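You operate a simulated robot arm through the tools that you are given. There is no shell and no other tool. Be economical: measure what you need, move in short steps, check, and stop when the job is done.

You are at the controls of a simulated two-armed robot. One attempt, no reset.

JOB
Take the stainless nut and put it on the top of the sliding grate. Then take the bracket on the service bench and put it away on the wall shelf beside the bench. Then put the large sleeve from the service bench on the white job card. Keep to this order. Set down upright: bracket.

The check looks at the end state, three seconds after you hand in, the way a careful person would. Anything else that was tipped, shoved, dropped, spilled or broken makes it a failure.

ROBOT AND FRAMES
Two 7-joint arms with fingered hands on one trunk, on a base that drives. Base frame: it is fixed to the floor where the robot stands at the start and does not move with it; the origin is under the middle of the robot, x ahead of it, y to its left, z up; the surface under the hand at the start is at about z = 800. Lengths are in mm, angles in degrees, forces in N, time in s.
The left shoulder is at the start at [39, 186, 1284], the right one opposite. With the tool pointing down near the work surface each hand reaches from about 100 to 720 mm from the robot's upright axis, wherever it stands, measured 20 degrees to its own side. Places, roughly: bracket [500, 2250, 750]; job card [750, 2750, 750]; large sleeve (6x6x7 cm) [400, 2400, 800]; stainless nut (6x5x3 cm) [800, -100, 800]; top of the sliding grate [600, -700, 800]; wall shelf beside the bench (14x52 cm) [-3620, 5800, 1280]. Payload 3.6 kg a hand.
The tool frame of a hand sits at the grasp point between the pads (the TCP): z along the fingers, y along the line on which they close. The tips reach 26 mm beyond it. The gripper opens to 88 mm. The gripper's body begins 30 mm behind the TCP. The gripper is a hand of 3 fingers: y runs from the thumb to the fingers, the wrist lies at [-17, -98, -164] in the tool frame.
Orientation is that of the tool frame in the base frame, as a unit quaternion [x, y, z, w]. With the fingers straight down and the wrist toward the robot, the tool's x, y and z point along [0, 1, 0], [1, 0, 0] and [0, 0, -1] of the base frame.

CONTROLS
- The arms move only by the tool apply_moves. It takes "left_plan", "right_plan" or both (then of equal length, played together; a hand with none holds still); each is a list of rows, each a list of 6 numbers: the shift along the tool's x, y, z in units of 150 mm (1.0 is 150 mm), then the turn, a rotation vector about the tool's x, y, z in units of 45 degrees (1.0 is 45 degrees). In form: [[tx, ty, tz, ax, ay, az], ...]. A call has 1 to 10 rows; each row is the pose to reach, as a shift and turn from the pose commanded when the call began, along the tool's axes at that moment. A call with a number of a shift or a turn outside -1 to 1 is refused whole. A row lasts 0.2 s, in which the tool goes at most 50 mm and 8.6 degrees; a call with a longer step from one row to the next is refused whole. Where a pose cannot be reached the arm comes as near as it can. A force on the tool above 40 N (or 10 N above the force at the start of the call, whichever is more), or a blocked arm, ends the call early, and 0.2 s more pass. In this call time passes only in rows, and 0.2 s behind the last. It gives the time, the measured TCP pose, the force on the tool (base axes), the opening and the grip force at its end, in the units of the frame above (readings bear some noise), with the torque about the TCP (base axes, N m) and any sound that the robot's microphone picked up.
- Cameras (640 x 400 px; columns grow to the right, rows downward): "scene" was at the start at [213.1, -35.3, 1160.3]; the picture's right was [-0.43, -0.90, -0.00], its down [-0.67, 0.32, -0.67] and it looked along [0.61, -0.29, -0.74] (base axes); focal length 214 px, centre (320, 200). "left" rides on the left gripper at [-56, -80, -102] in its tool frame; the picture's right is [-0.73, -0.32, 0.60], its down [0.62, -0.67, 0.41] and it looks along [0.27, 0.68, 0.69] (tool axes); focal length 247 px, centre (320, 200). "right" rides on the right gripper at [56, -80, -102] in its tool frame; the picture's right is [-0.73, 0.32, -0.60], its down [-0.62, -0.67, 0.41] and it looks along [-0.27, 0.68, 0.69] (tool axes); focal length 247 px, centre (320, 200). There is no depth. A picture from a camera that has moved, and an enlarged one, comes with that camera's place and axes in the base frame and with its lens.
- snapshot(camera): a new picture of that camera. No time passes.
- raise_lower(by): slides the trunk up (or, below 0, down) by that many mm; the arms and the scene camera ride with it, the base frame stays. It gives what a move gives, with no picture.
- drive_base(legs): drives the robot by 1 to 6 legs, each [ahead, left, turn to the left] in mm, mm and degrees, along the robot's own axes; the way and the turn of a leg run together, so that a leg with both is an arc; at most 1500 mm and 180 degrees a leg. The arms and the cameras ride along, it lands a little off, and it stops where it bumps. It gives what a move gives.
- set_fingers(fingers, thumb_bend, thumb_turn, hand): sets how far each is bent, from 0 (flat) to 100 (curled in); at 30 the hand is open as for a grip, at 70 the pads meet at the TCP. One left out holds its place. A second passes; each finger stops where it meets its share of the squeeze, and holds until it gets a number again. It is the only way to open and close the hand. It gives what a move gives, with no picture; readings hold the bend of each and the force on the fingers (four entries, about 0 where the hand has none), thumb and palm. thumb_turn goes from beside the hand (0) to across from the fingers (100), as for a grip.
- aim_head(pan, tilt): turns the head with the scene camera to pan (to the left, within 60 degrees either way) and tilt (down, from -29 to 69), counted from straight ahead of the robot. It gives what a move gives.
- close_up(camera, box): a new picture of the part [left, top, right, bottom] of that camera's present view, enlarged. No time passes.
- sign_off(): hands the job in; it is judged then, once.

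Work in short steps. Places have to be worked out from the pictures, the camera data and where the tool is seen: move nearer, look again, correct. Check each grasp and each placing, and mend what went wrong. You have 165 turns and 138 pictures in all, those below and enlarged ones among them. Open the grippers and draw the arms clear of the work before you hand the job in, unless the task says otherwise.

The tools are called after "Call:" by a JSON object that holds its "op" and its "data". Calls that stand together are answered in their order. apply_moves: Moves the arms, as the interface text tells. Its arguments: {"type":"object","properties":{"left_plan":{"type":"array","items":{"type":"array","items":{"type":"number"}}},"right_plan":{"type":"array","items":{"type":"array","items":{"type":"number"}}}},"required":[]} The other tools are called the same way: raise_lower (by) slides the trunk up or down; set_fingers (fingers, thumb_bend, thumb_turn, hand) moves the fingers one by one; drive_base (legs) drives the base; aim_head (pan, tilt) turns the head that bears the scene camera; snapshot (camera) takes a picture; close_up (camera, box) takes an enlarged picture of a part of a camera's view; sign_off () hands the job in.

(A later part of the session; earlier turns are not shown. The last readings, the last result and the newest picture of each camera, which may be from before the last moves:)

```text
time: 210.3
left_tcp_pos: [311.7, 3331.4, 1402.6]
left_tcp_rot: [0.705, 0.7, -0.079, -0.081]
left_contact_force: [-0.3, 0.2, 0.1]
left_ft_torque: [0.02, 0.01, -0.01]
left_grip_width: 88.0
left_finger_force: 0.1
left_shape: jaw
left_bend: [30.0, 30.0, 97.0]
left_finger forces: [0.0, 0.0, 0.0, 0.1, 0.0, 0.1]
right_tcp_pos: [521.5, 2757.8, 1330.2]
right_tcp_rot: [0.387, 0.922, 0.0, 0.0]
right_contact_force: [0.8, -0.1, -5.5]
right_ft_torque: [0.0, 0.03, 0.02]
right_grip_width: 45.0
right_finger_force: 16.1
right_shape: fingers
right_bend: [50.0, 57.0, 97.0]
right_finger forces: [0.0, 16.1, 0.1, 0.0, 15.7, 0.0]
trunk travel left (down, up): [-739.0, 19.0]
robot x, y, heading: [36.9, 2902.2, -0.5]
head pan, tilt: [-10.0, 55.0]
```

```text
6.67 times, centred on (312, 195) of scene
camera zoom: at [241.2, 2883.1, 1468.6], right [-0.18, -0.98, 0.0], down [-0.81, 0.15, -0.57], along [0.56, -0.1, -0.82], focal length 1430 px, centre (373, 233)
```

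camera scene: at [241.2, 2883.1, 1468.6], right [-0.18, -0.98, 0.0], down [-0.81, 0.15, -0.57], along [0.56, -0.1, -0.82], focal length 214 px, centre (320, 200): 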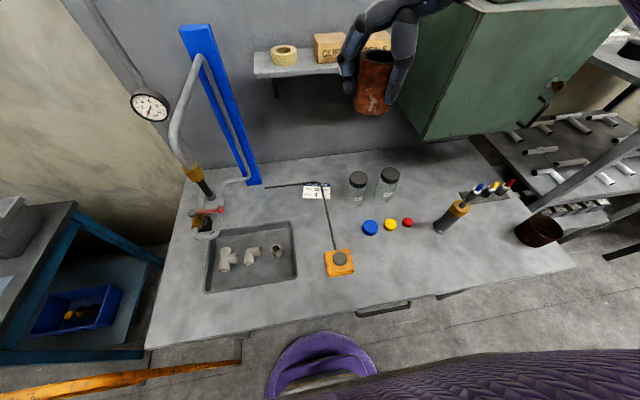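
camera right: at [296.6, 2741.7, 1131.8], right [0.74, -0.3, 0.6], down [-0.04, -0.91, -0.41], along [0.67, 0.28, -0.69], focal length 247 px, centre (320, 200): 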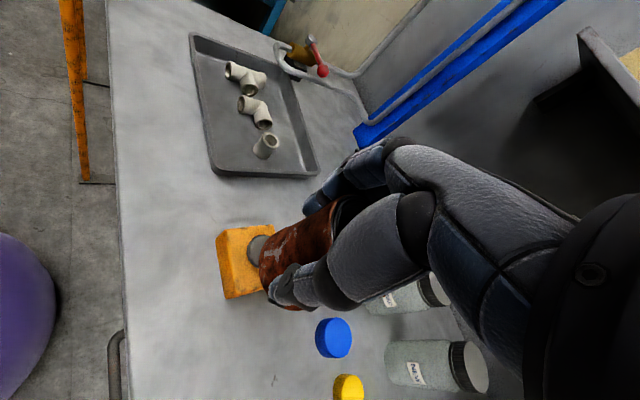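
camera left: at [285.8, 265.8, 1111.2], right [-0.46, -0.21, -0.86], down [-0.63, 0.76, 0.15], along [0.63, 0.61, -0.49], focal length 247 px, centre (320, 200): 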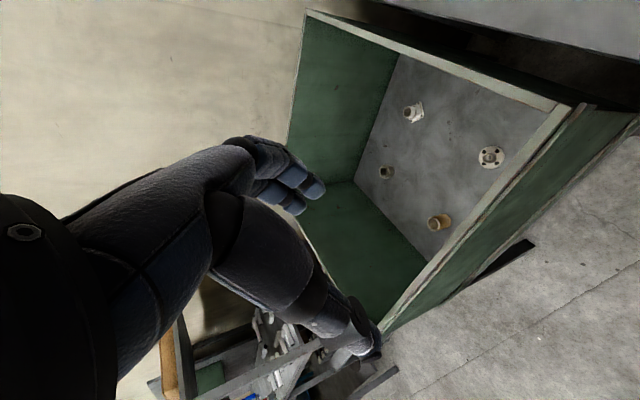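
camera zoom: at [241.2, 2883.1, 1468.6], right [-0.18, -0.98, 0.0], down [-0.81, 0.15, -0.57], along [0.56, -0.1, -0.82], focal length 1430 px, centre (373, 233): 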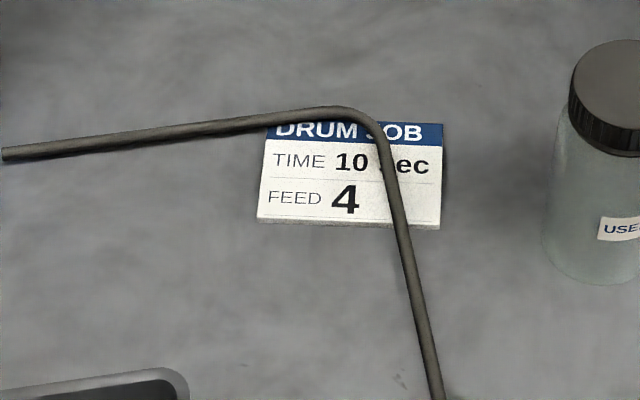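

Comparing the two views, the rod is only ~8 mm above the card, near its far edge and at its right ~65–80 mm from the left edge. A free patch for the sleeve is centred at about [736,2830]. I'll turn the hand back to yaw 0, keeping the forearm off the jars, and line up y.

Call:
{"op": "apply_moves", "data": {"right_plan": [[0.06, 0.06, 0, 0, 0, 0.16], [0.12, 0.12, 0, 0, 0, 0.33], [0.18, 0.18, 0, 0, 0, 0.5], [0.24, 0.24, 0, 0, 0, 0.66], [0.3, 0.3, 0, 0, 0, 0.83], [0.347, 0.34, 0, 0, 0, 1.0]]}}

Call:
{"op": "raise_lower", "data": {"by": -300}}

Call:
{"op": "snapshot", "data": {"camera": "scene"}}

```text
time: 211.7
left_tcp_pos: [311.1, 3331.8, 1403.1]
left_tcp_rot: [0.705, 0.7, -0.08, -0.08]
left_contact_force: [-0.3, 0.1, 0.0]
left_ft_torque: [-0.04, -0.01, 0.01]
left_grip_width: 87.8
left_finger_force: 0.1
left_shape: jaw
left_bend: [30.0, 30.0, 97.0]
left_finger forces: [0.0, 0.0, 0.1, 0.0, 0.1, 0.0]
right_tcp_pos: [520.1, 2831.5, 1331.0]
right_tcp_rot: [0.712, 0.703, 0.0, 0.0]
right_contact_force: [-1.0, 0.0, -5.8]
right_ft_torque: [0.08, -0.01, 0.04]
right_grip_width: 44.7
right_finger_force: 15.9
right_shape: fingers
right_bend: [50.0, 57.0, 97.0]
right_finger forces: [0.1, 15.9, 0.2, 0.0, 15.6, 0.0]
trunk travel left (down, up): [-739.0, 19.0]
robot x, y, heading: [40.4, 2898.7, -0.5]
head pan, tilt: [-10.0, 55.0]
```

```text
time: 214.7
left_tcp_pos: [310.4, 3331.1, 1103.4]
left_tcp_rot: [0.704, 0.701, -0.079, -0.081]
left_contact_force: [0.8, -0.2, 0.5]
left_ft_torque: [0.01, 0.01, 0.04]
left_grip_width: 87.7
left_finger_force: 0.1
left_shape: jaw
left_bend: [30.0, 30.0, 97.0]
left_finger forces: [0.1, 0.0, 0.0, 0.1, 0.0, 0.0]
right_tcp_pos: [521.4, 2829.5, 1030.3]
right_tcp_rot: [0.71, 0.704, 0.001, 0.001]
right_contact_force: [0.2, 0.5, -4.4]
right_ft_torque: [0.05, -0.01, -0.01]
right_grip_width: 44.7
right_finger_force: 15.4
right_shape: fingers
right_bend: [50.0, 57.0, 97.0]
right_finger forces: [0.0, 15.9, 0.1, 0.0, 15.4, 0.0]
trunk travel left (down, up): [-439.0, 319.0]
robot x, y, heading: [35.7, 2896.6, -0.4]
head pan, tilt: [-10.0, 55.0]
```

```text
37 pictures are left
camera scene: at [250.5, 2883.2, 1162.9], right [-0.18, -0.98, 0.0], down [-0.81, 0.15, -0.57], along [0.56, -0.1, -0.82], focal length 214 px, centre (320, 200)
```

scene: 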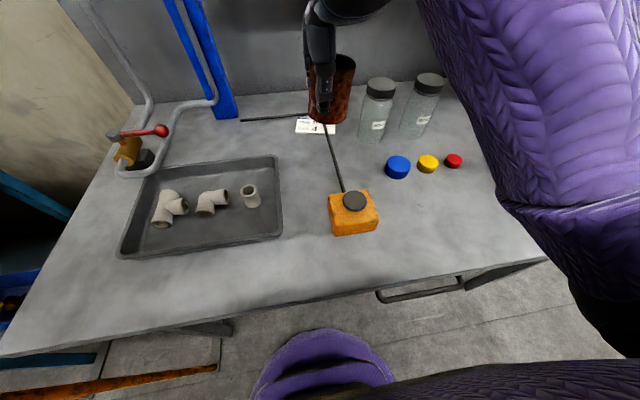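

Everything's clear. I'll extend the arm toward the card at this height first, so the elbow rises rather than meeting the table edge.

Call:
{"op": "apply_moves", "data": {"right_plan": [[0, 0.27, 0, 0, 0, 0], [0, 0.54, 0, 0, 0, 0], [0, 0.8, 0, 0, 0, 0], [0, 1.0, 0.1, 0, 0, 0]]}}

Call:
{"op": "apply_moves", "data": {"right_plan": [[0, 0.13, 0.1, 0, 0, 0], [0, 0.26, 0.25, 0, 0, 0], [0, 0.36, 0.4, 0, 0, 0]]}}

Call:
{"op": "aim_head", "data": {"pan": -10, "tilt": 45}}

Call:
{"op": "snapshot", "data": {"camera": "scene"}}

Call:
{"op": "snapshot", "data": {"camera": "right"}}

```text
time: 215.7
left_tcp_pos: [312.1, 3332.6, 1102.8]
left_tcp_rot: [0.704, 0.701, -0.08, -0.081]
left_contact_force: [-0.1, 0.7, 0.4]
left_ft_torque: [-0.01, 0.0, -0.03]
left_grip_width: 88.0
left_finger_force: 0.0
left_shape: jaw
left_bend: [30.0, 30.0, 97.0]
left_finger forces: [0.0, 0.0, 0.0, 0.0, 0.1, 0.0]
right_tcp_pos: [671.6, 2830.1, 1015.0]
right_tcp_rot: [0.71, 0.704, -0.001, 0.0]
right_contact_force: [-0.3, -0.3, -6.7]
right_ft_torque: [0.06, -0.01, -0.05]
right_grip_width: 44.3
right_finger_force: 15.4
right_shape: fingers
right_bend: [50.0, 57.0, 97.0]
right_finger forces: [0.0, 15.7, 0.1, 0.0, 15.2, 0.0]
trunk travel left (down, up): [-439.0, 319.0]
robot x, y, heading: [37.9, 2898.4, -0.4]
head pan, tilt: [-10.0, 55.0]
```

```text
time: 216.5
left_tcp_pos: [311.1, 3331.9, 1102.9]
left_tcp_rot: [0.704, 0.7, -0.08, -0.082]
left_contact_force: [0.0, 0.3, 0.4]
left_ft_torque: [0.0, -0.03, 0.02]
left_grip_width: 88.0
left_finger_force: 0.0
left_shape: jaw
left_bend: [30.0, 30.0, 97.0]
left_finger forces: [0.1, 0.0, 0.0, 0.0, 0.0, 0.0]
right_tcp_pos: [723.5, 2826.0, 957.2]
right_tcp_rot: [0.711, 0.704, 0.0, 0.001]
right_contact_force: [1.3, 0.0, -5.9]
right_ft_torque: [0.05, -0.02, 0.0]
right_grip_width: 43.9
right_finger_force: 14.6
right_shape: fingers
right_bend: [50.0, 58.0, 97.0]
right_finger forces: [0.0, 15.1, 0.1, 0.1, 14.5, 0.0]
right hand out of reach, approached as far as the arm can: row 3
trunk travel left (down, up): [-439.0, 319.0]
robot x, y, heading: [42.5, 2899.4, -0.4]
head pan, tilt: [-10.0, 55.0]
```

```text
time: 217.2
left_tcp_pos: [310.4, 3332.3, 1102.8]
left_tcp_rot: [0.705, 0.7, -0.08, -0.082]
left_contact_force: [-0.6, -0.3, 0.5]
left_ft_torque: [-0.01, 0.0, 0.01]
left_grip_width: 88.0
left_finger_force: 0.0
left_shape: jaw
left_bend: [30.0, 30.0, 97.0]
left_finger forces: [0.0, 0.0, 0.1, 0.0, 0.1, 0.0]
right_tcp_pos: [723.8, 2827.2, 958.1]
right_tcp_rot: [0.71, 0.704, 0.0, 0.0]
right_contact_force: [0.1, 0.2, -4.8]
right_ft_torque: [0.06, -0.01, 0.0]
right_grip_width: 43.7
right_finger_force: 14.9
right_shape: fingers
right_bend: [50.0, 58.0, 97.0]
right_finger forces: [0.1, 14.8, 0.0, 0.1, 14.5, 0.0]
trunk travel left (down, up): [-439.0, 319.0]
robot x, y, heading: [38.2, 2899.3, -0.4]
head pan, tilt: [-10.0, 45.0]
```

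```text
36 pictures are left
camera scene: at [259.9, 2881.5, 1176.1], right [-0.18, -0.98, 0.0], down [-0.7, 0.13, -0.71], along [0.69, -0.13, -0.71], focal length 214 px, centre (320, 200)
```

scene: 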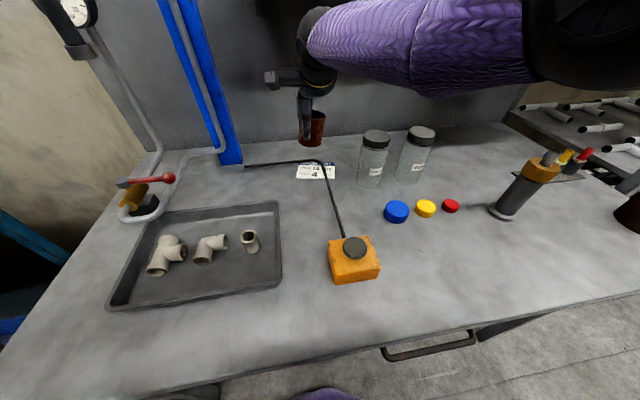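

```text
35 pictures are left
camera right: at [642.1, 2884.7, 1059.1], right [0.31, -0.74, 0.6], down [-0.67, -0.62, -0.41], along [0.67, -0.27, -0.69], focal length 247 px, centre (320, 200)
```

right: 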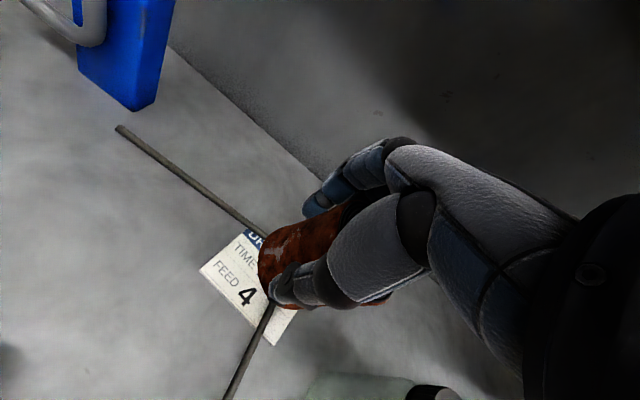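

The reach limit is met at this trunk height. I'll raise the hand slightly, then lower the trunk by 150 so the arm can reach the card.

Call:
{"op": "apply_moves", "data": {"right_plan": [[0, -0.05, -0.3, 0, 0, 0], [0, -0.1, -0.6, 0, 0, 0], [0, -0.1, -0.75, 0, 0, 0]]}}

Call:
{"op": "raise_lower", "data": {"by": -150}}

Call:
{"op": "snapshot", "data": {"camera": "scene"}}

```text
time: 218.0
left_tcp_pos: [312.4, 3331.8, 1103.4]
left_tcp_rot: [0.705, 0.701, -0.08, -0.081]
left_contact_force: [-0.6, -0.7, -0.1]
left_ft_torque: [0.02, -0.01, 0.0]
left_grip_width: 87.6
left_finger_force: 0.1
left_shape: jaw
left_bend: [30.0, 30.0, 97.0]
left_finger forces: [0.0, 0.1, 0.0, 0.0, 0.0, 0.0]
right_tcp_pos: [704.7, 2825.2, 1068.1]
right_tcp_rot: [0.71, 0.704, -0.001, 0.001]
right_contact_force: [0.9, -0.1, -5.4]
right_ft_torque: [0.08, 0.03, 0.01]
right_grip_width: 43.3
right_finger_force: 14.3
right_shape: fingers
right_bend: [50.0, 58.0, 97.0]
right_finger forces: [0.1, 14.5, 0.0, 0.0, 14.0, 0.0]
trunk travel left (down, up): [-439.0, 319.0]
robot x, y, heading: [39.2, 2898.6, -0.4]
head pan, tilt: [-10.0, 45.0]
```

```text
time: 219.8
left_tcp_pos: [312.0, 3332.1, 952.6]
left_tcp_rot: [0.705, 0.699, -0.083, -0.084]
left_contact_force: [-1.1, 0.6, -0.3]
left_ft_torque: [0.03, 0.01, -0.01]
left_grip_width: 88.0
left_finger_force: 0.0
left_shape: jaw
left_bend: [30.0, 30.0, 97.0]
left_finger forces: [0.1, 0.0, 0.1, 0.0, 0.0, 0.0]
right_tcp_pos: [706.1, 2827.8, 920.0]
right_tcp_rot: [0.71, 0.704, 0.0, 0.0]
right_contact_force: [-0.6, 0.2, -5.0]
right_ft_torque: [0.07, 0.0, 0.01]
right_grip_width: 43.2
right_finger_force: 14.2
right_shape: fingers
right_bend: [50.0, 58.0, 97.0]
right_finger forces: [0.2, 14.2, 0.1, 0.0, 14.0, 0.0]
trunk travel left (down, up): [-289.0, 469.0]
robot x, y, heading: [38.7, 2899.9, -0.4]
head pan, tilt: [-10.0, 45.0]
```

```text
34 pictures are left
camera scene: at [278.8, 2881.3, 1015.7], right [-0.18, -0.98, 0.0], down [-0.7, 0.13, -0.71], along [0.7, -0.13, -0.71], focal length 214 px, centre (320, 200)
```

scene: 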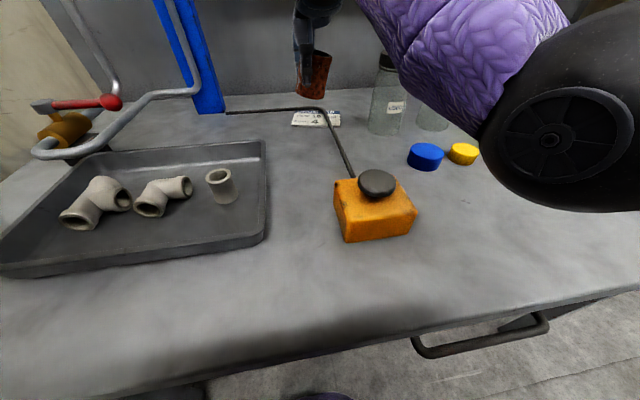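

The elbow is fine. I'll move forward over the free patch to [734,2830] and down to z≈885 (bottom ~843), then check alignment.

Call:
{"op": "apply_moves", "data": {"right_plan": [[0.01, 0.1, 0.05, 0, 0, 0], [0.015, 0.19, 0.23, 0, 0, 0]]}}

Call:
{"op": "close_up", "data": {"camera": "scene", "box": [272, 60, 368, 140]}}

Call:
{"op": "close_up", "data": {"camera": "right", "box": [180, 150, 380, 350]}}

```text
time: 220.3
left_tcp_pos: [312.5, 3332.4, 950.3]
left_tcp_rot: [0.705, 0.7, -0.084, -0.083]
left_contact_force: [0.7, 0.3, -0.2]
left_ft_torque: [0.01, -0.01, 0.02]
left_grip_width: 87.9
left_finger_force: 0.0
left_shape: jaw
left_bend: [30.0, 30.0, 97.0]
left_finger forces: [0.0, 0.0, 0.0, 0.0, 0.0, 0.0]
right_tcp_pos: [735.4, 2828.5, 885.4]
right_tcp_rot: [0.71, 0.705, 0.0, 0.0]
right_contact_force: [1.4, -0.6, -5.6]
right_ft_torque: [0.08, 0.0, -0.02]
right_grip_width: 43.2
right_finger_force: 14.2
right_shape: fingers
right_bend: [51.0, 58.0, 97.0]
right_finger forces: [0.0, 14.2, 0.0, 0.1, 13.7, 0.0]
trunk travel left (down, up): [-289.0, 469.0]
robot x, y, heading: [40.2, 2898.0, -0.3]
head pan, tilt: [-10.0, 45.0]
```

```text
5.00 times, centred on (320, 100) of scene
camera zoom: at [279.5, 2881.2, 1015.3], right [-0.18, -0.98, 0.0], down [-0.7, 0.13, -0.71], along [0.69, -0.13, -0.71], focal length 1072 px, centre (320, 700)
```

zoom: 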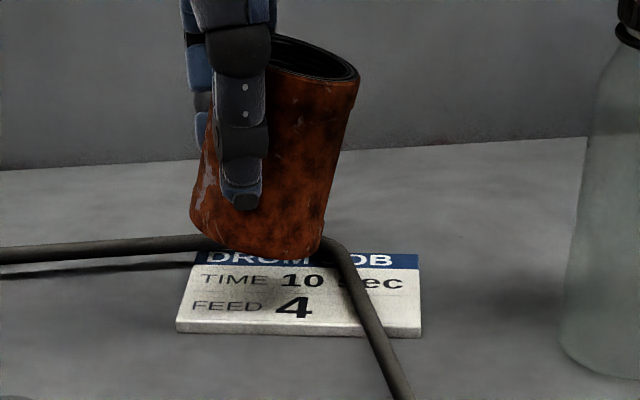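

```text
2.00 times, centred on (280, 250) of right
camera zoom: at [655.1, 2885.9, 986.2], right [0.31, -0.74, 0.6], down [-0.67, -0.62, -0.41], along [0.67, -0.27, -0.69], focal length 494 px, centre (400, 100)
```

zoom: 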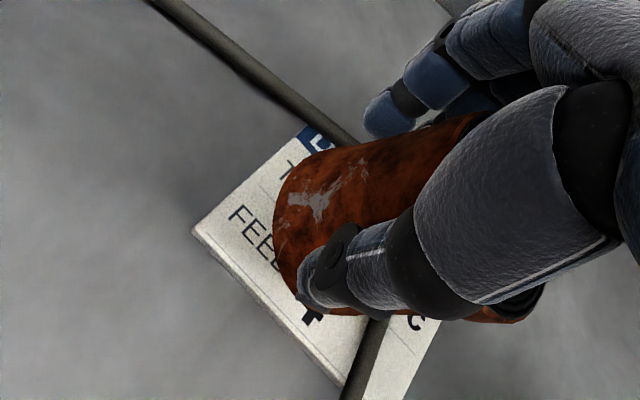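

The sleeve has rotated ~20° in the pinch and slipped slightly as the grip force faded, so I'll tighten the grip now.

Call:
{"op": "set_fingers", "data": {"hand": "right", "fingers": 90, "thumb_bend": 90}}

Call:
{"op": "apply_moves", "data": {"right_plan": [[0, -0.05, -0.15, 0, 0, 0], [0, -0.1, -0.4, 0, 0, 0]], "left_plan": [[0, 0, -0.3, 0, 0, 0], [0, 0, -0.6, 0, 0, 0]]}}

Call:
{"op": "close_up", "data": {"camera": "scene", "box": [264, 10, 376, 130]}}

```text
time: 221.3
left_tcp_pos: [313.0, 3331.2, 951.2]
left_tcp_rot: [0.704, 0.7, -0.083, -0.083]
left_contact_force: [-0.8, 0.7, -0.2]
left_ft_torque: [-0.02, -0.05, -0.02]
left_grip_width: 88.1
left_finger_force: 0.1
left_shape: jaw
left_bend: [30.0, 30.0, 97.0]
left_finger forces: [0.1, 0.0, 0.1, 0.1, 0.0, 0.0]
right_tcp_pos: [734.7, 2827.9, 885.1]
right_tcp_rot: [0.71, 0.704, 0.0, 0.0]
right_contact_force: [-0.9, -0.3, -5.4]
right_ft_torque: [0.06, -0.03, 0.04]
right_grip_width: 42.2
right_finger_force: 15.4
right_shape: fingers
right_bend: [53.0, 55.0, 97.0]
right_finger forces: [0.3, 14.6, 0.1, 0.1, 14.7, 0.0]
trunk travel left (down, up): [-289.0, 469.0]
robot x, y, heading: [37.6, 2900.3, -0.5]
head pan, tilt: [-10.0, 45.0]
```

```text
time: 221.9
left_tcp_pos: [330.8, 3332.5, 1041.2]
left_tcp_rot: [0.704, 0.701, -0.083, -0.082]
left_contact_force: [0.3, -0.1, -0.7]
left_ft_torque: [0.0, -0.04, 0.0]
left_grip_width: 87.8
left_finger_force: 0.1
left_shape: jaw
left_bend: [30.0, 30.0, 97.0]
left_finger forces: [0.0, 0.0, 0.0, 0.1, 0.0, 0.1]
right_tcp_pos: [723.8, 2827.2, 947.2]
right_tcp_rot: [0.711, 0.704, 0.001, 0.0]
right_contact_force: [-0.4, -0.3, -5.5]
right_ft_torque: [0.08, 0.0, 0.02]
right_grip_width: 42.3
right_finger_force: 14.3
right_shape: fingers
right_bend: [54.0, 55.0, 97.0]
right_finger forces: [0.4, 14.4, 0.0, 0.1, 14.7, 0.0]
trunk travel left (down, up): [-289.0, 469.0]
robot x, y, heading: [42.0, 2895.6, -0.4]
head pan, tilt: [-10.0, 45.0]
```

```text
3.33 times, centred on (320, 70) of scene
camera zoom: at [278.7, 2881.1, 1015.7], right [-0.18, -0.98, 0.0], down [-0.7, 0.13, -0.71], along [0.7, -0.13, -0.71], focal length 715 px, centre (320, 633)
```

zoom: 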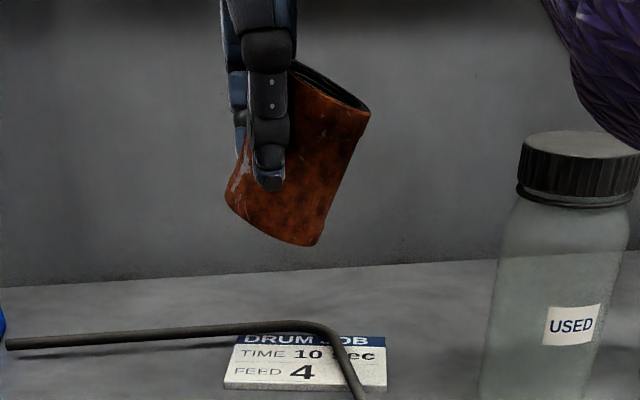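

The sleeve is pinched off-centre and slowly rotating. The safest course is to set it down on the bare bench between rod and tray, around [665,2858], and regrip it centrally.

Call:
{"op": "apply_moves", "data": {"right_plan": [[0.07, -0.13, 0, 0, 0, 0], [0.14, -0.26, 0.05, 0, 0, 0], [0.207, -0.39, 0.15, 0, 0, 0], [0.207, -0.39, 0.38, 0, 0, 0]]}}

Call:
{"op": "snapshot", "data": {"camera": "scene"}}

```text
time: 222.9
left_tcp_pos: [330.7, 3332.7, 1040.5]
left_tcp_rot: [0.704, 0.7, -0.084, -0.084]
left_contact_force: [0.6, 0.1, -0.2]
left_ft_torque: [-0.02, -0.01, 0.02]
left_grip_width: 87.8
left_finger_force: 0.1
left_shape: jaw
left_bend: [30.0, 30.0, 97.0]
left_finger forces: [0.0, 0.0, 0.1, 0.0, 0.0, 0.0]
right_tcp_pos: [663.9, 2858.8, 887.1]
right_tcp_rot: [0.71, 0.704, -0.001, 0.0]
right_contact_force: [0.5, -0.3, -6.0]
right_ft_torque: [0.1, -0.02, -0.04]
right_grip_width: 42.2
right_finger_force: 14.2
right_shape: fingers
right_bend: [54.0, 55.0, 97.0]
right_finger forces: [0.4, 14.1, 0.0, 0.0, 14.2, 0.0]
trunk travel left (down, up): [-289.0, 469.0]
robot x, y, heading: [35.3, 2898.4, -0.2]
head pan, tilt: [-10.0, 45.0]
```

```text
30 pictures are left
camera scene: at [279.5, 2881.2, 1015.3], right [-0.18, -0.98, 0.0], down [-0.7, 0.13, -0.71], along [0.69, -0.13, -0.71], focal length 214 px, centre (320, 200)
```

scene: 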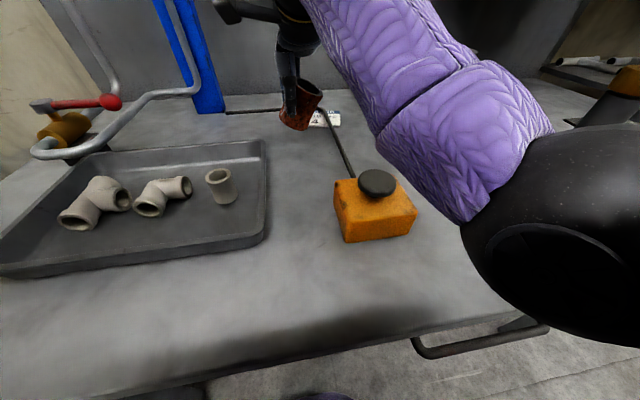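

The elbow has ~70 mm clearance. Creeping down to touch.

Call:
{"op": "apply_moves", "data": {"right_plan": [[0, 0, 0.04, 0, 0, 0], [0, 0, 0.07, 0, 0, 0]]}}

Call:
{"op": "apply_moves", "data": {"right_plan": [[0, 0, 0.02, 0, 0, 0], [0, 0, 0.04, 0, 0, 0]]}}

Call:
{"op": "apply_moves", "data": {"right_plan": [[0, 0, 0.02, 0, 0, 0], [0, 0, 0.04, 0, 0, 0]]}}

Call:
{"op": "close_up", "data": {"camera": "scene", "box": [260, 60, 356, 150]}}

```text
time: 223.6
left_tcp_pos: [331.9, 3331.8, 1040.3]
left_tcp_rot: [0.705, 0.7, -0.084, -0.084]
left_contact_force: [1.2, -0.4, 0.3]
left_ft_torque: [0.02, 0.0, 0.03]
left_grip_width: 88.1
left_finger_force: 0.1
left_shape: jaw
left_bend: [30.0, 30.0, 97.0]
left_finger forces: [0.0, 0.1, 0.1, 0.0, 0.1, 0.0]
right_tcp_pos: [663.1, 2860.6, 877.4]
right_tcp_rot: [0.71, 0.704, 0.0, 0.0]
right_contact_force: [-0.1, -0.6, -5.1]
right_ft_torque: [0.02, -0.01, 0.01]
right_grip_width: 42.2
right_finger_force: 14.6
right_shape: fingers
right_bend: [54.0, 55.0, 97.0]
right_finger forces: [0.5, 13.9, 0.1, 0.0, 14.1, 0.0]
trunk travel left (down, up): [-289.0, 469.0]
robot x, y, heading: [37.4, 2898.6, -0.5]
head pan, tilt: [-10.0, 45.0]
```

```text
time: 224.2
left_tcp_pos: [331.8, 3332.4, 1041.0]
left_tcp_rot: [0.705, 0.699, -0.082, -0.084]
left_contact_force: [0.5, -0.3, 0.7]
left_ft_torque: [0.01, -0.04, 0.01]
left_grip_width: 88.0
left_finger_force: 0.1
left_shape: jaw
left_bend: [30.0, 30.0, 97.0]
left_finger forces: [0.0, 0.0, 0.1, 0.1, 0.0, 0.0]
right_tcp_pos: [662.9, 2859.6, 872.6]
right_tcp_rot: [0.71, 0.704, -0.001, 0.001]
right_contact_force: [0.6, 0.1, -5.3]
right_ft_torque: [0.08, -0.02, 0.0]
right_grip_width: 42.4
right_finger_force: 14.1
right_shape: fingers
right_bend: [54.0, 55.0, 97.0]
right_finger forces: [0.5, 14.0, 0.1, 0.0, 14.0, 0.0]
trunk travel left (down, up): [-289.0, 469.0]
robot x, y, heading: [43.8, 2898.0, -0.6]
head pan, tilt: [-10.0, 45.0]
```

```text
time: 224.8
left_tcp_pos: [330.8, 3332.3, 1041.2]
left_tcp_rot: [0.705, 0.7, -0.082, -0.084]
left_contact_force: [-0.2, 0.3, -0.2]
left_ft_torque: [0.0, 0.0, 0.0]
left_grip_width: 88.0
left_finger_force: 0.1
left_shape: jaw
left_bend: [30.0, 30.0, 97.0]
left_finger forces: [0.0, 0.1, 0.1, 0.0, 0.1, 0.0]
right_tcp_pos: [661.9, 2860.2, 864.8]
right_tcp_rot: [0.71, 0.704, 0.001, 0.001]
right_contact_force: [0.2, -0.2, -4.9]
right_ft_torque: [0.09, -0.03, 0.01]
right_grip_width: 42.1
right_finger_force: 14.5
right_shape: fingers
right_bend: [54.0, 55.0, 97.0]
right_finger forces: [0.6, 13.8, 0.0, 0.0, 14.0, 0.0]
trunk travel left (down, up): [-289.0, 469.0]
robot x, y, heading: [37.1, 2900.8, -0.5]
head pan, tilt: [-10.0, 45.0]
```

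```text
4.44 times, centred on (308, 105) of scene
camera zoom: at [279.1, 2881.4, 1015.5], right [-0.18, -0.98, 0.0], down [-0.7, 0.13, -0.71], along [0.69, -0.13, -0.71], focal length 953 px, centre (373, 622)
```

zoom: 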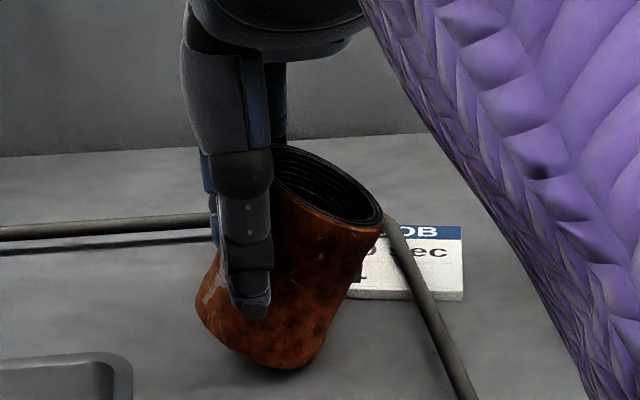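

Still ~5–10 mm above the bench; continuing down.

Call:
{"op": "apply_moves", "data": {"right_plan": [[0, 0, 0.02, 0, 0, 0], [0, 0, 0.035, 0, 0, 0]]}}

Call:
{"op": "apply_moves", "data": {"right_plan": [[0, 0, 0.015, 0, 0, 0], [0, 0, 0.03, 0, 0, 0]]}}

Call:
{"op": "apply_moves", "data": {"right_plan": [[0, 0, 0.015, 0, 0, 0], [0, 0, 0.03, 0, 0, 0]]}}

```text
time: 225.3
left_tcp_pos: [330.3, 3334.2, 1041.2]
left_tcp_rot: [0.704, 0.7, -0.084, -0.082]
left_contact_force: [0.5, 0.4, 0.1]
left_ft_torque: [0.01, 0.01, 0.06]
left_grip_width: 87.9
left_finger_force: 0.1
left_shape: jaw
left_bend: [30.0, 30.0, 97.0]
left_finger forces: [0.1, 0.0, 0.0, 0.0, 0.0, 0.0]
right_tcp_pos: [663.3, 2861.5, 861.4]
right_tcp_rot: [0.711, 0.704, 0.002, 0.002]
right_contact_force: [1.4, 2.5, 2.2]
right_ft_torque: [0.04, -0.02, 0.01]
right_grip_width: 42.2
right_finger_force: 15.9
right_shape: fingers
right_bend: [54.0, 55.0, 97.0]
right_finger forces: [0.4, 15.9, 0.1, 0.0, 15.7, 0.0]
trunk travel left (down, up): [-289.0, 469.0]
robot x, y, heading: [40.3, 2899.2, -0.6]
head pan, tilt: [-10.0, 45.0]
```

```text
time: 225.9
left_tcp_pos: [328.8, 3332.6, 1041.2]
left_tcp_rot: [0.705, 0.7, -0.083, -0.083]
left_contact_force: [0.3, 0.1, -0.2]
left_ft_torque: [0.02, 0.02, 0.0]
left_grip_width: 87.9
left_finger_force: 0.0
left_shape: jaw
left_bend: [30.0, 30.0, 97.0]
left_finger forces: [0.0, 0.0, 0.1, 0.1, 0.0, 0.1]
right_tcp_pos: [662.6, 2861.2, 857.0]
right_tcp_rot: [0.71, 0.704, 0.002, 0.002]
right_contact_force: [0.1, 4.2, 7.3]
right_ft_torque: [-0.05, 0.08, 0.03]
right_grip_width: 41.7
right_finger_force: 16.9
right_shape: fingers
right_bend: [54.0, 55.0, 96.0]
right_finger forces: [0.0, 16.4, 0.0, 0.0, 17.5, 0.0]
trunk travel left (down, up): [-289.0, 469.0]
robot x, y, heading: [35.7, 2899.4, -0.4]
head pan, tilt: [-10.0, 45.0]
```

```text
time: 226.6
left_tcp_pos: [329.7, 3331.2, 1040.7]
left_tcp_rot: [0.705, 0.7, -0.083, -0.083]
left_contact_force: [0.0, 0.0, -0.1]
left_ft_torque: [0.01, 0.0, -0.01]
left_grip_width: 87.8
left_finger_force: 0.0
left_shape: jaw
left_bend: [30.0, 30.0, 97.0]
left_finger forces: [0.1, 0.0, 0.1, 0.0, 0.0, 0.1]
right_tcp_pos: [661.8, 2861.1, 851.7]
right_tcp_rot: [0.71, 0.704, 0.0, 0.001]
right_contact_force: [-1.9, 2.7, 5.7]
right_ft_torque: [-0.12, -0.02, -0.03]
right_grip_width: 40.9
right_finger_force: 16.6
right_shape: fingers
right_bend: [54.0, 56.0, 96.0]
right_finger forces: [0.0, 14.6, 0.0, 0.1, 18.5, 0.0]
trunk travel left (down, up): [-289.0, 469.0]
robot x, y, heading: [41.8, 2896.9, -0.4]
head pan, tilt: [-10.0, 45.0]
```

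Contact made and it's righting as I press. Checking its tilt.

Call:
{"op": "close_up", "data": {"camera": "scene", "box": [260, 60, 356, 150]}}

```text
4.44 times, centred on (308, 105) of scene
camera zoom: at [278.2, 2881.7, 1015.8], right [-0.18, -0.98, 0.0], down [-0.7, 0.13, -0.71], along [0.7, -0.13, -0.71], focal length 953 px, centre (373, 622)
```

zoom: 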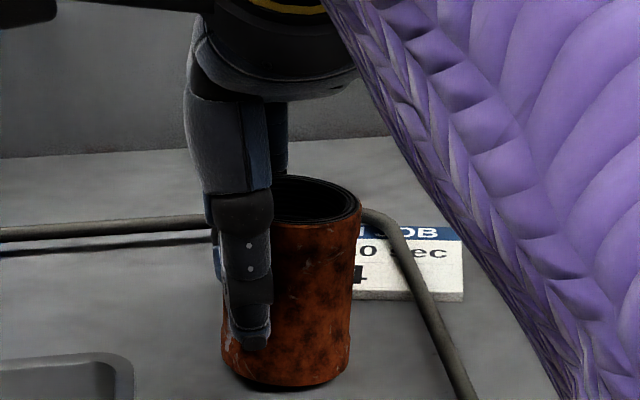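

The sleeve stands almost upright, and its centre is ~15 mm to the right (−y) of the pinch. I'll open the hand to let it settle.

Call:
{"op": "set_fingers", "data": {"hand": "right", "fingers": 46, "thumb_bend": 46}}

Call:
{"op": "set_fingers", "data": {"hand": "right", "fingers": 30, "thumb_bend": 30}}

Call:
{"op": "snapshot", "data": {"camera": "right"}}

Call:
{"op": "close_up", "data": {"camera": "scene", "box": [260, 60, 356, 150]}}

```text
time: 227.6
left_tcp_pos: [330.4, 3331.5, 1042.1]
left_tcp_rot: [0.704, 0.701, -0.083, -0.083]
left_contact_force: [0.9, -0.2, -0.6]
left_ft_torque: [-0.02, -0.02, 0.0]
left_grip_width: 87.9
left_finger_force: 0.0
left_shape: jaw
left_bend: [30.0, 30.0, 97.0]
left_finger forces: [0.1, 0.0, 0.0, 0.1, 0.0, 0.0]
right_tcp_pos: [662.3, 2860.3, 850.9]
right_tcp_rot: [0.71, 0.704, 0.0, 0.0]
right_contact_force: [-1.7, 1.1, -1.4]
right_ft_torque: [0.0, -0.04, -0.02]
right_grip_width: 54.1
right_finger_force: 0.4
right_shape: fingers
right_bend: [46.0, 46.0, 97.0]
right_finger forces: [0.0, 0.1, 0.1, 0.1, 1.2, 0.0]
trunk travel left (down, up): [-289.0, 469.0]
robot x, y, heading: [37.7, 2897.3, -0.8]
head pan, tilt: [-10.0, 45.0]
```

```text
time: 228.6
left_tcp_pos: [329.5, 3330.6, 1041.5]
left_tcp_rot: [0.705, 0.699, -0.083, -0.084]
left_contact_force: [0.7, -1.1, 0.8]
left_ft_torque: [0.0, 0.01, 0.01]
left_grip_width: 87.9
left_finger_force: 0.1
left_shape: jaw
left_bend: [30.0, 30.0, 97.0]
left_finger forces: [0.1, 0.0, 0.0, 0.1, 0.0, 0.0]
right_tcp_pos: [662.8, 2861.0, 851.4]
right_tcp_rot: [0.711, 0.703, 0.0, 0.001]
right_contact_force: [-1.4, -0.8, -0.9]
right_ft_torque: [0.0, 0.0, -0.02]
right_grip_width: 88.1
right_finger_force: 0.1
right_shape: fingers
right_bend: [30.0, 30.0, 96.0]
right_finger forces: [0.1, 0.0, 0.0, 0.0, 0.1, 0.0]
trunk travel left (down, up): [-289.0, 469.0]
robot x, y, heading: [36.4, 2897.0, -0.5]
head pan, tilt: [-10.0, 45.0]
```

```text
27 pictures are left
camera right: at [581.5, 2918.1, 953.1], right [0.31, -0.74, 0.6], down [-0.67, -0.62, -0.41], along [0.67, -0.27, -0.69], focal length 247 px, centre (320, 200)
```

right: 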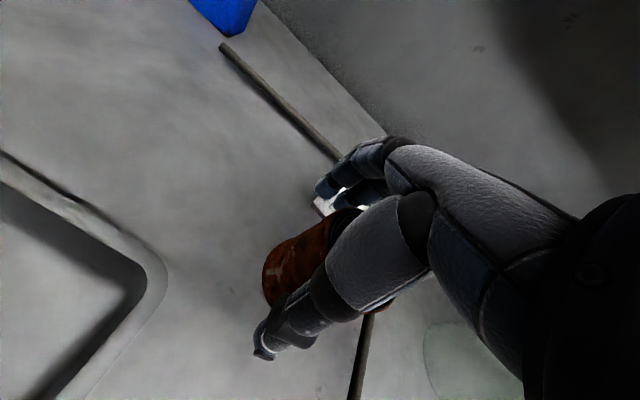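

```text
4.44 times, centred on (308, 105) of scene
camera zoom: at [278.7, 2881.4, 1015.6], right [-0.18, -0.98, 0.0], down [-0.7, 0.13, -0.71], along [0.7, -0.13, -0.71], focal length 953 px, centre (373, 622)
```

zoom: 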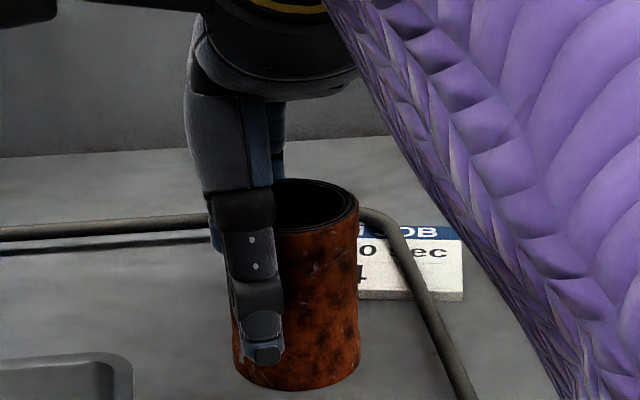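

The sleeve now stands upright at about [648,2845]. I'll shift the hand 8 mm back and 15 mm right to centre on it, then close lightly and compare finger forces.

Call:
{"op": "apply_moves", "data": {"right_plan": [[0, -0.055, 0, 0, 0, 0], [-0.05, -0.06, 0, 0, 0, 0], [-0.1, -0.06, 0, 0, 0, 0]]}}

Call:
{"op": "set_fingers", "data": {"hand": "right", "fingers": 52, "thumb_bend": 52}}

Call:
{"op": "close_up", "data": {"camera": "scene", "box": [260, 60, 356, 150]}}

```text
time: 229.3
left_tcp_pos: [331.4, 3331.2, 1040.8]
left_tcp_rot: [0.705, 0.7, -0.083, -0.083]
left_contact_force: [0.3, 0.5, 0.5]
left_ft_torque: [0.0, -0.01, 0.01]
left_grip_width: 87.8
left_finger_force: 0.3
left_shape: jaw
left_bend: [30.0, 30.0, 97.0]
left_finger forces: [0.0, 0.0, 0.0, 0.0, 0.0, 0.0]
right_tcp_pos: [653.1, 2843.9, 854.0]
right_tcp_rot: [0.71, 0.704, 0.002, 0.002]
right_contact_force: [0.1, 0.2, 0.6]
right_ft_torque: [-0.03, -0.01, -0.03]
right_grip_width: 88.0
right_finger_force: 0.0
right_shape: fingers
right_bend: [30.0, 30.0, 96.0]
right_finger forces: [0.1, 0.0, 0.0, 0.0, 0.0, 0.1]
trunk travel left (down, up): [-289.0, 469.0]
robot x, y, heading: [35.2, 2893.7, -0.6]
head pan, tilt: [-10.0, 45.0]
```

```text
time: 230.3
left_tcp_pos: [329.9, 3331.8, 1040.5]
left_tcp_rot: [0.705, 0.699, -0.083, -0.084]
left_contact_force: [0.9, 0.5, -0.3]
left_ft_torque: [-0.03, 0.02, -0.01]
left_grip_width: 88.0
left_finger_force: 0.1
left_shape: jaw
left_bend: [30.0, 30.0, 97.0]
left_finger forces: [0.0, 0.1, 0.0, 0.0, 0.1, 0.0]
right_tcp_pos: [652.9, 2844.0, 853.3]
right_tcp_rot: [0.71, 0.704, 0.001, 0.002]
right_contact_force: [3.5, 1.4, 4.2]
right_ft_torque: [0.03, -0.28, 0.02]
right_grip_width: 50.7
right_finger_force: 6.3
right_shape: fingers
right_bend: [47.0, 50.0, 98.0]
right_finger forces: [6.8, 1.7, 0.1, 0.0, 4.6, 0.0]
trunk travel left (down, up): [-289.0, 469.0]
robot x, y, heading: [41.5, 2896.0, -0.5]
head pan, tilt: [-10.0, 45.0]
```

```text
4.44 times, centred on (308, 105) of scene
camera zoom: at [278.6, 2881.5, 1015.7], right [-0.18, -0.98, 0.0], down [-0.7, 0.13, -0.71], along [0.7, -0.13, -0.71], focal length 953 px, centre (373, 622)
```

zoom: 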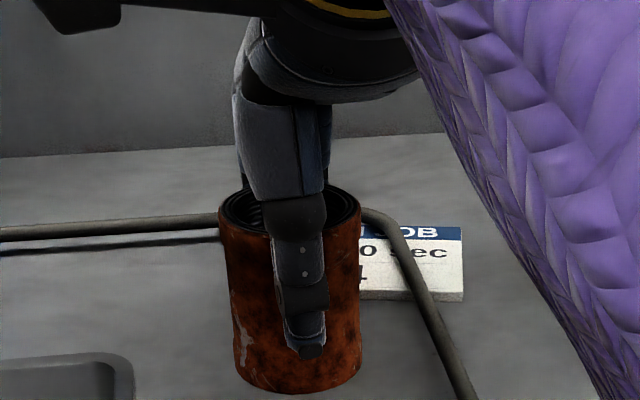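

Both fingers carry now but slightly the other way (6.8 vs 1.7). I'll open a touch, shift 4 mm left, and close firmly.

Call:
{"op": "set_fingers", "data": {"hand": "right", "fingers": 40, "thumb_bend": 40}}

Call:
{"op": "apply_moves", "data": {"right_plan": [[0.025, 0.01, 0, 0, 0, 0]]}}

Call:
{"op": "set_fingers", "data": {"hand": "right", "fingers": 60, "thumb_bend": 60}}

```text
time: 231.3
left_tcp_pos: [330.9, 3332.1, 1041.4]
left_tcp_rot: [0.705, 0.699, -0.083, -0.084]
left_contact_force: [0.5, -0.3, 0.3]
left_ft_torque: [-0.01, 0.0, 0.01]
left_grip_width: 87.8
left_finger_force: 0.1
left_shape: jaw
left_bend: [30.0, 30.0, 97.0]
left_finger forces: [0.0, 0.0, 0.0, 0.1, 0.0, 0.1]
right_tcp_pos: [652.9, 2843.0, 851.2]
right_tcp_rot: [0.711, 0.703, -0.001, 0.001]
right_contact_force: [0.1, -0.9, 0.4]
right_ft_torque: [0.0, 0.03, 0.0]
right_grip_width: 66.5
right_finger_force: 0.1
right_shape: fingers
right_bend: [40.0, 40.0, 97.0]
right_finger forces: [0.0, 0.0, 0.0, 0.0, 0.0, 0.0]
trunk travel left (down, up): [-289.0, 469.0]
robot x, y, heading: [38.8, 2895.6, -0.3]
head pan, tilt: [-10.0, 45.0]
```

```text
time: 231.8
left_tcp_pos: [330.6, 3332.3, 1041.3]
left_tcp_rot: [0.705, 0.7, -0.083, -0.084]
left_contact_force: [-1.1, -0.4, 0.4]
left_ft_torque: [0.01, 0.0, -0.02]
left_grip_width: 87.9
left_finger_force: 0.1
left_shape: jaw
left_bend: [30.0, 30.0, 97.0]
left_finger forces: [0.1, 0.0, 0.1, 0.0, 0.0, 0.0]
right_tcp_pos: [653.2, 2845.7, 848.3]
right_tcp_rot: [0.712, 0.703, -0.003, 0.001]
right_contact_force: [0.2, -0.3, -0.5]
right_ft_torque: [-0.05, -0.03, 0.04]
right_grip_width: 66.5
right_finger_force: 0.0
right_shape: fingers
right_bend: [40.0, 40.0, 97.0]
right_finger forces: [0.1, 0.0, 0.0, 0.0, 0.1, 0.1]
trunk travel left (down, up): [-289.0, 469.0]
robot x, y, heading: [37.3, 2897.2, -0.4]
head pan, tilt: [-10.0, 45.0]
```

```text
time: 232.8
left_tcp_pos: [331.5, 3331.9, 1041.4]
left_tcp_rot: [0.705, 0.699, -0.084, -0.084]
left_contact_force: [0.1, 0.1, -0.6]
left_ft_torque: [0.01, 0.03, 0.0]
left_grip_width: 88.0
left_finger_force: 0.1
left_shape: jaw
left_bend: [30.0, 30.0, 97.0]
left_finger forces: [0.0, 0.0, 0.0, 0.0, 0.0, 0.1]
right_tcp_pos: [655.2, 2845.4, 852.4]
right_tcp_rot: [0.712, 0.702, -0.002, 0.002]
right_contact_force: [1.3, 0.1, -0.5]
right_ft_torque: [-0.05, -0.1, -0.03]
right_grip_width: 48.5
right_finger_force: 13.9
right_shape: fingers
right_bend: [50.0, 51.0, 98.0]
right_finger forces: [8.4, 6.5, 0.1, 0.0, 13.3, 0.0]
trunk travel left (down, up): [-289.0, 469.0]
robot x, y, heading: [38.7, 2900.1, -0.5]
head pan, tilt: [-10.0, 45.0]
```

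The grip is balanced (8.4/6.5/13.3). I'll squeeze firmer and lift ~60 mm.

Call:
{"op": "set_fingers", "data": {"hand": "right", "fingers": 78, "thumb_bend": 78}}

Call:
{"op": "apply_moves", "data": {"right_plan": [[0, 0, -0.1, 0, 0, 0], [0, 0, -0.25, 0, 0, 0], [0, 0, -0.4, 0, 0, 0]]}}

Call:
{"op": "close_up", "data": {"camera": "scene", "box": [260, 40, 356, 140]}}

```text
time: 233.8
left_tcp_pos: [329.8, 3331.4, 1042.9]
left_tcp_rot: [0.704, 0.7, -0.083, -0.083]
left_contact_force: [-0.4, -0.1, 0.9]
left_ft_torque: [-0.03, 0.0, 0.01]
left_grip_width: 88.1
left_finger_force: 0.1
left_shape: jaw
left_bend: [30.0, 30.0, 97.0]
left_finger forces: [0.0, 0.1, 0.1, 0.0, 0.0, 0.0]
right_tcp_pos: [655.6, 2846.4, 849.7]
right_tcp_rot: [0.711, 0.703, -0.001, 0.003]
right_contact_force: [-0.1, -0.2, -0.7]
right_ft_torque: [-0.03, -0.02, -0.04]
right_grip_width: 47.1
right_finger_force: 19.7
right_shape: fingers
right_bend: [50.0, 56.0, 99.0]
right_finger forces: [12.8, 7.7, 0.0, 0.1, 19.6, 0.0]
trunk travel left (down, up): [-289.0, 469.0]
robot x, y, heading: [39.6, 2897.5, -0.4]
head pan, tilt: [-10.0, 45.0]
```

```text
time: 234.6
left_tcp_pos: [331.4, 3332.5, 1041.6]
left_tcp_rot: [0.705, 0.7, -0.082, -0.083]
left_contact_force: [0.7, 0.3, 0.3]
left_ft_torque: [-0.02, 0.0, 0.01]
left_grip_width: 87.9
left_finger_force: 0.1
left_shape: jaw
left_bend: [30.0, 30.0, 97.0]
left_finger forces: [0.1, 0.0, 0.0, 0.0, 0.0, 0.1]
right_tcp_pos: [652.9, 2848.9, 909.3]
right_tcp_rot: [0.711, 0.703, -0.001, 0.0]
right_contact_force: [-0.3, -0.2, -5.0]
right_ft_torque: [0.0, 0.01, -0.02]
right_grip_width: 47.0
right_finger_force: 20.1
right_shape: fingers
right_bend: [50.0, 56.0, 99.0]
right_finger forces: [13.1, 7.9, 0.0, 0.0, 19.0, 0.1]
trunk travel left (down, up): [-289.0, 469.0]
robot x, y, heading: [38.1, 2900.5, -0.4]
head pan, tilt: [-10.0, 45.0]
```

```text
4.00 times, centred on (308, 90) of scene
camera zoom: at [278.9, 2881.5, 1015.6], right [-0.18, -0.98, 0.0], down [-0.7, 0.13, -0.71], along [0.69, -0.13, -0.71], focal length 858 px, centre (368, 640)
```

zoom: 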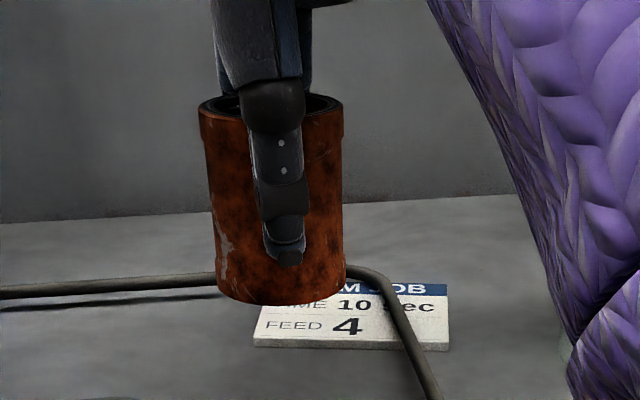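

Upright and solid now. I'll move over the free patch of the card, [734,2830], at this height and check.

Call:
{"op": "apply_moves", "data": {"right_plan": [[-0.04, 0.18, 0, 0, 0, 0], [-0.08, 0.36, 0, 0, 0, 0], [-0.127, 0.54, 0, 0, 0, 0]]}}

Call:
{"op": "apply_moves", "data": {"right_plan": [[0, 0, 0.1, 0, 0, 0], [0, 0, 0.2, 0, 0, 0]]}}

Call:
{"op": "close_up", "data": {"camera": "scene", "box": [272, 50, 368, 150]}}

Call:
{"op": "snapshot", "data": {"camera": "right"}}

```text
time: 235.3
left_tcp_pos: [331.7, 3332.9, 1041.7]
left_tcp_rot: [0.705, 0.7, -0.083, -0.083]
left_contact_force: [0.1, -0.2, -0.2]
left_ft_torque: [0.03, 0.0, 0.0]
left_grip_width: 87.8
left_finger_force: 0.1
left_shape: jaw
left_bend: [30.0, 30.0, 97.0]
left_finger forces: [0.0, 0.0, 0.0, 0.0, 0.1, 0.0]
right_tcp_pos: [733.9, 2828.5, 910.5]
right_tcp_rot: [0.71, 0.704, -0.001, -0.002]
right_contact_force: [-0.4, -0.6, -5.5]
right_ft_torque: [-0.02, 0.02, -0.02]
right_grip_width: 46.8
right_finger_force: 20.1
right_shape: fingers
right_bend: [50.0, 56.0, 99.0]
right_finger forces: [13.2, 7.8, 0.0, 0.1, 18.9, 0.0]
trunk travel left (down, up): [-289.0, 469.0]
robot x, y, heading: [42.1, 2895.7, -1.0]
head pan, tilt: [-10.0, 45.0]
```

```text
time: 235.9
left_tcp_pos: [331.2, 3332.0, 1040.2]
left_tcp_rot: [0.704, 0.7, -0.083, -0.084]
left_contact_force: [-0.3, 0.2, -0.3]
left_ft_torque: [-0.03, 0.0, 0.0]
left_grip_width: 88.0
left_finger_force: 0.1
left_shape: jaw
left_bend: [30.0, 30.0, 97.0]
left_finger forces: [0.1, 0.0, 0.0, 0.0, 0.0, 0.0]
right_tcp_pos: [733.4, 2828.8, 881.5]
right_tcp_rot: [0.711, 0.703, 0.0, 0.0]
right_contact_force: [1.3, -0.3, -6.2]
right_ft_torque: [-0.03, -0.01, 0.02]
right_grip_width: 47.1
right_finger_force: 19.9
right_shape: fingers
right_bend: [50.0, 56.0, 99.0]
right_finger forces: [13.3, 7.6, 0.1, 0.0, 18.8, 0.1]
trunk travel left (down, up): [-289.0, 469.0]
robot x, y, heading: [36.2, 2898.7, -0.3]
head pan, tilt: [-10.0, 45.0]
```

```text
4.00 times, centred on (320, 100) of scene
camera zoom: at [279.2, 2881.4, 1015.5], right [-0.18, -0.98, 0.0], down [-0.7, 0.13, -0.71], along [0.69, -0.13, -0.71], focal length 858 px, centre (320, 600)
```

zoom: 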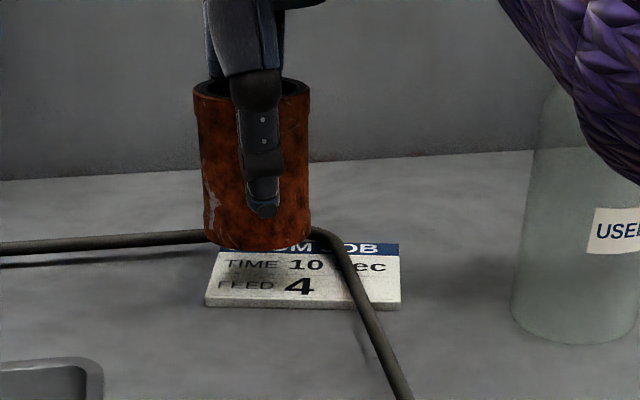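

```text
22 pictures are left
camera right: at [653.2, 2887.4, 982.6], right [0.31, -0.74, 0.6], down [-0.67, -0.62, -0.41], along [0.67, -0.27, -0.69], focal length 247 px, centre (320, 200)
```

right: 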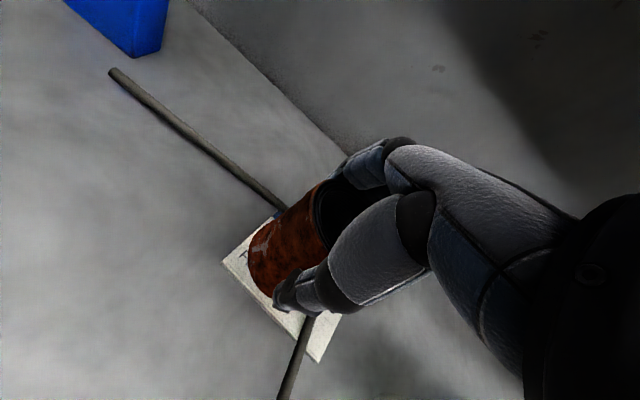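

Projecting straight down, the sleeve lands on the card's left-front part, clear of the rod by roughly 10 mm each way. I'll nudge 3 mm nearer and 3 mm right while lowering 18 mm, then check again.

Call:
{"op": "apply_moves", "data": {"right_plan": [[-0.02, -0.02, 0.05, 0, 0, 0], [-0.02, -0.02, 0.12, 0, 0, 0]]}}

Call:
{"op": "close_up", "data": {"camera": "scene", "box": [280, 80, 344, 140]}}

Call:
{"op": "close_up", "data": {"camera": "right", "box": [200, 160, 360, 320]}}

```text
time: 236.6
left_tcp_pos: [330.5, 3331.7, 1040.5]
left_tcp_rot: [0.705, 0.7, -0.083, -0.083]
left_contact_force: [-0.8, -0.5, 0.6]
left_ft_torque: [0.03, 0.01, 0.0]
left_grip_width: 88.1
left_finger_force: 0.1
left_shape: jaw
left_bend: [30.0, 30.0, 97.0]
left_finger forces: [0.0, 0.0, 0.1, 0.0, 0.0, 0.0]
right_tcp_pos: [731.0, 2828.1, 863.4]
right_tcp_rot: [0.71, 0.704, 0.0, 0.0]
right_contact_force: [-0.6, 0.0, -6.7]
right_ft_torque: [0.0, -0.02, -0.01]
right_grip_width: 46.9
right_finger_force: 19.7
right_shape: fingers
right_bend: [50.0, 56.0, 99.0]
right_finger forces: [13.3, 7.6, 0.0, 0.0, 18.9, 0.0]
trunk travel left (down, up): [-289.0, 469.0]
robot x, y, heading: [39.2, 2897.3, -0.3]
head pan, tilt: [-10.0, 45.0]
```

```text
6.67 times, centred on (312, 110) of scene
camera zoom: at [279.3, 2881.4, 1015.4], right [-0.18, -0.98, 0.0], down [-0.7, 0.13, -0.71], along [0.69, -0.13, -0.71], focal length 1430 px, centre (373, 800)
```

zoom: 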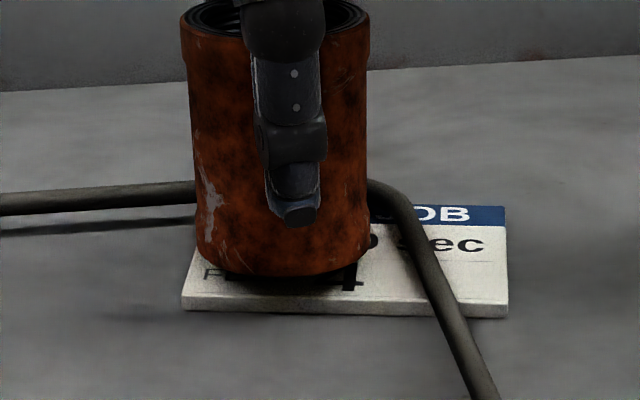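

```text
2.50 times, centred on (280, 240) of right
camera zoom: at [650.6, 2884.1, 964.9], right [0.31, -0.74, 0.6], down [-0.67, -0.62, -0.41], along [0.67, -0.27, -0.69], focal length 617 px, centre (420, 100)
```

zoom: 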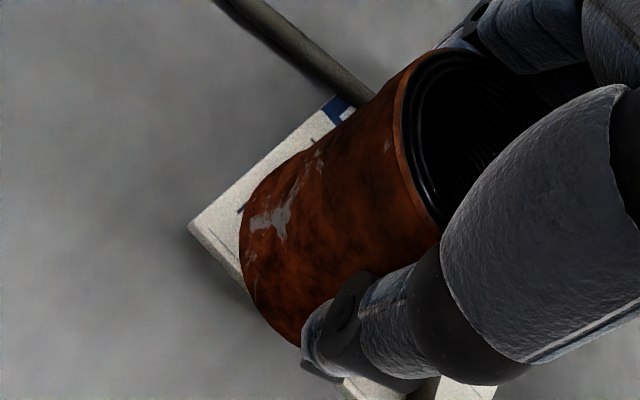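

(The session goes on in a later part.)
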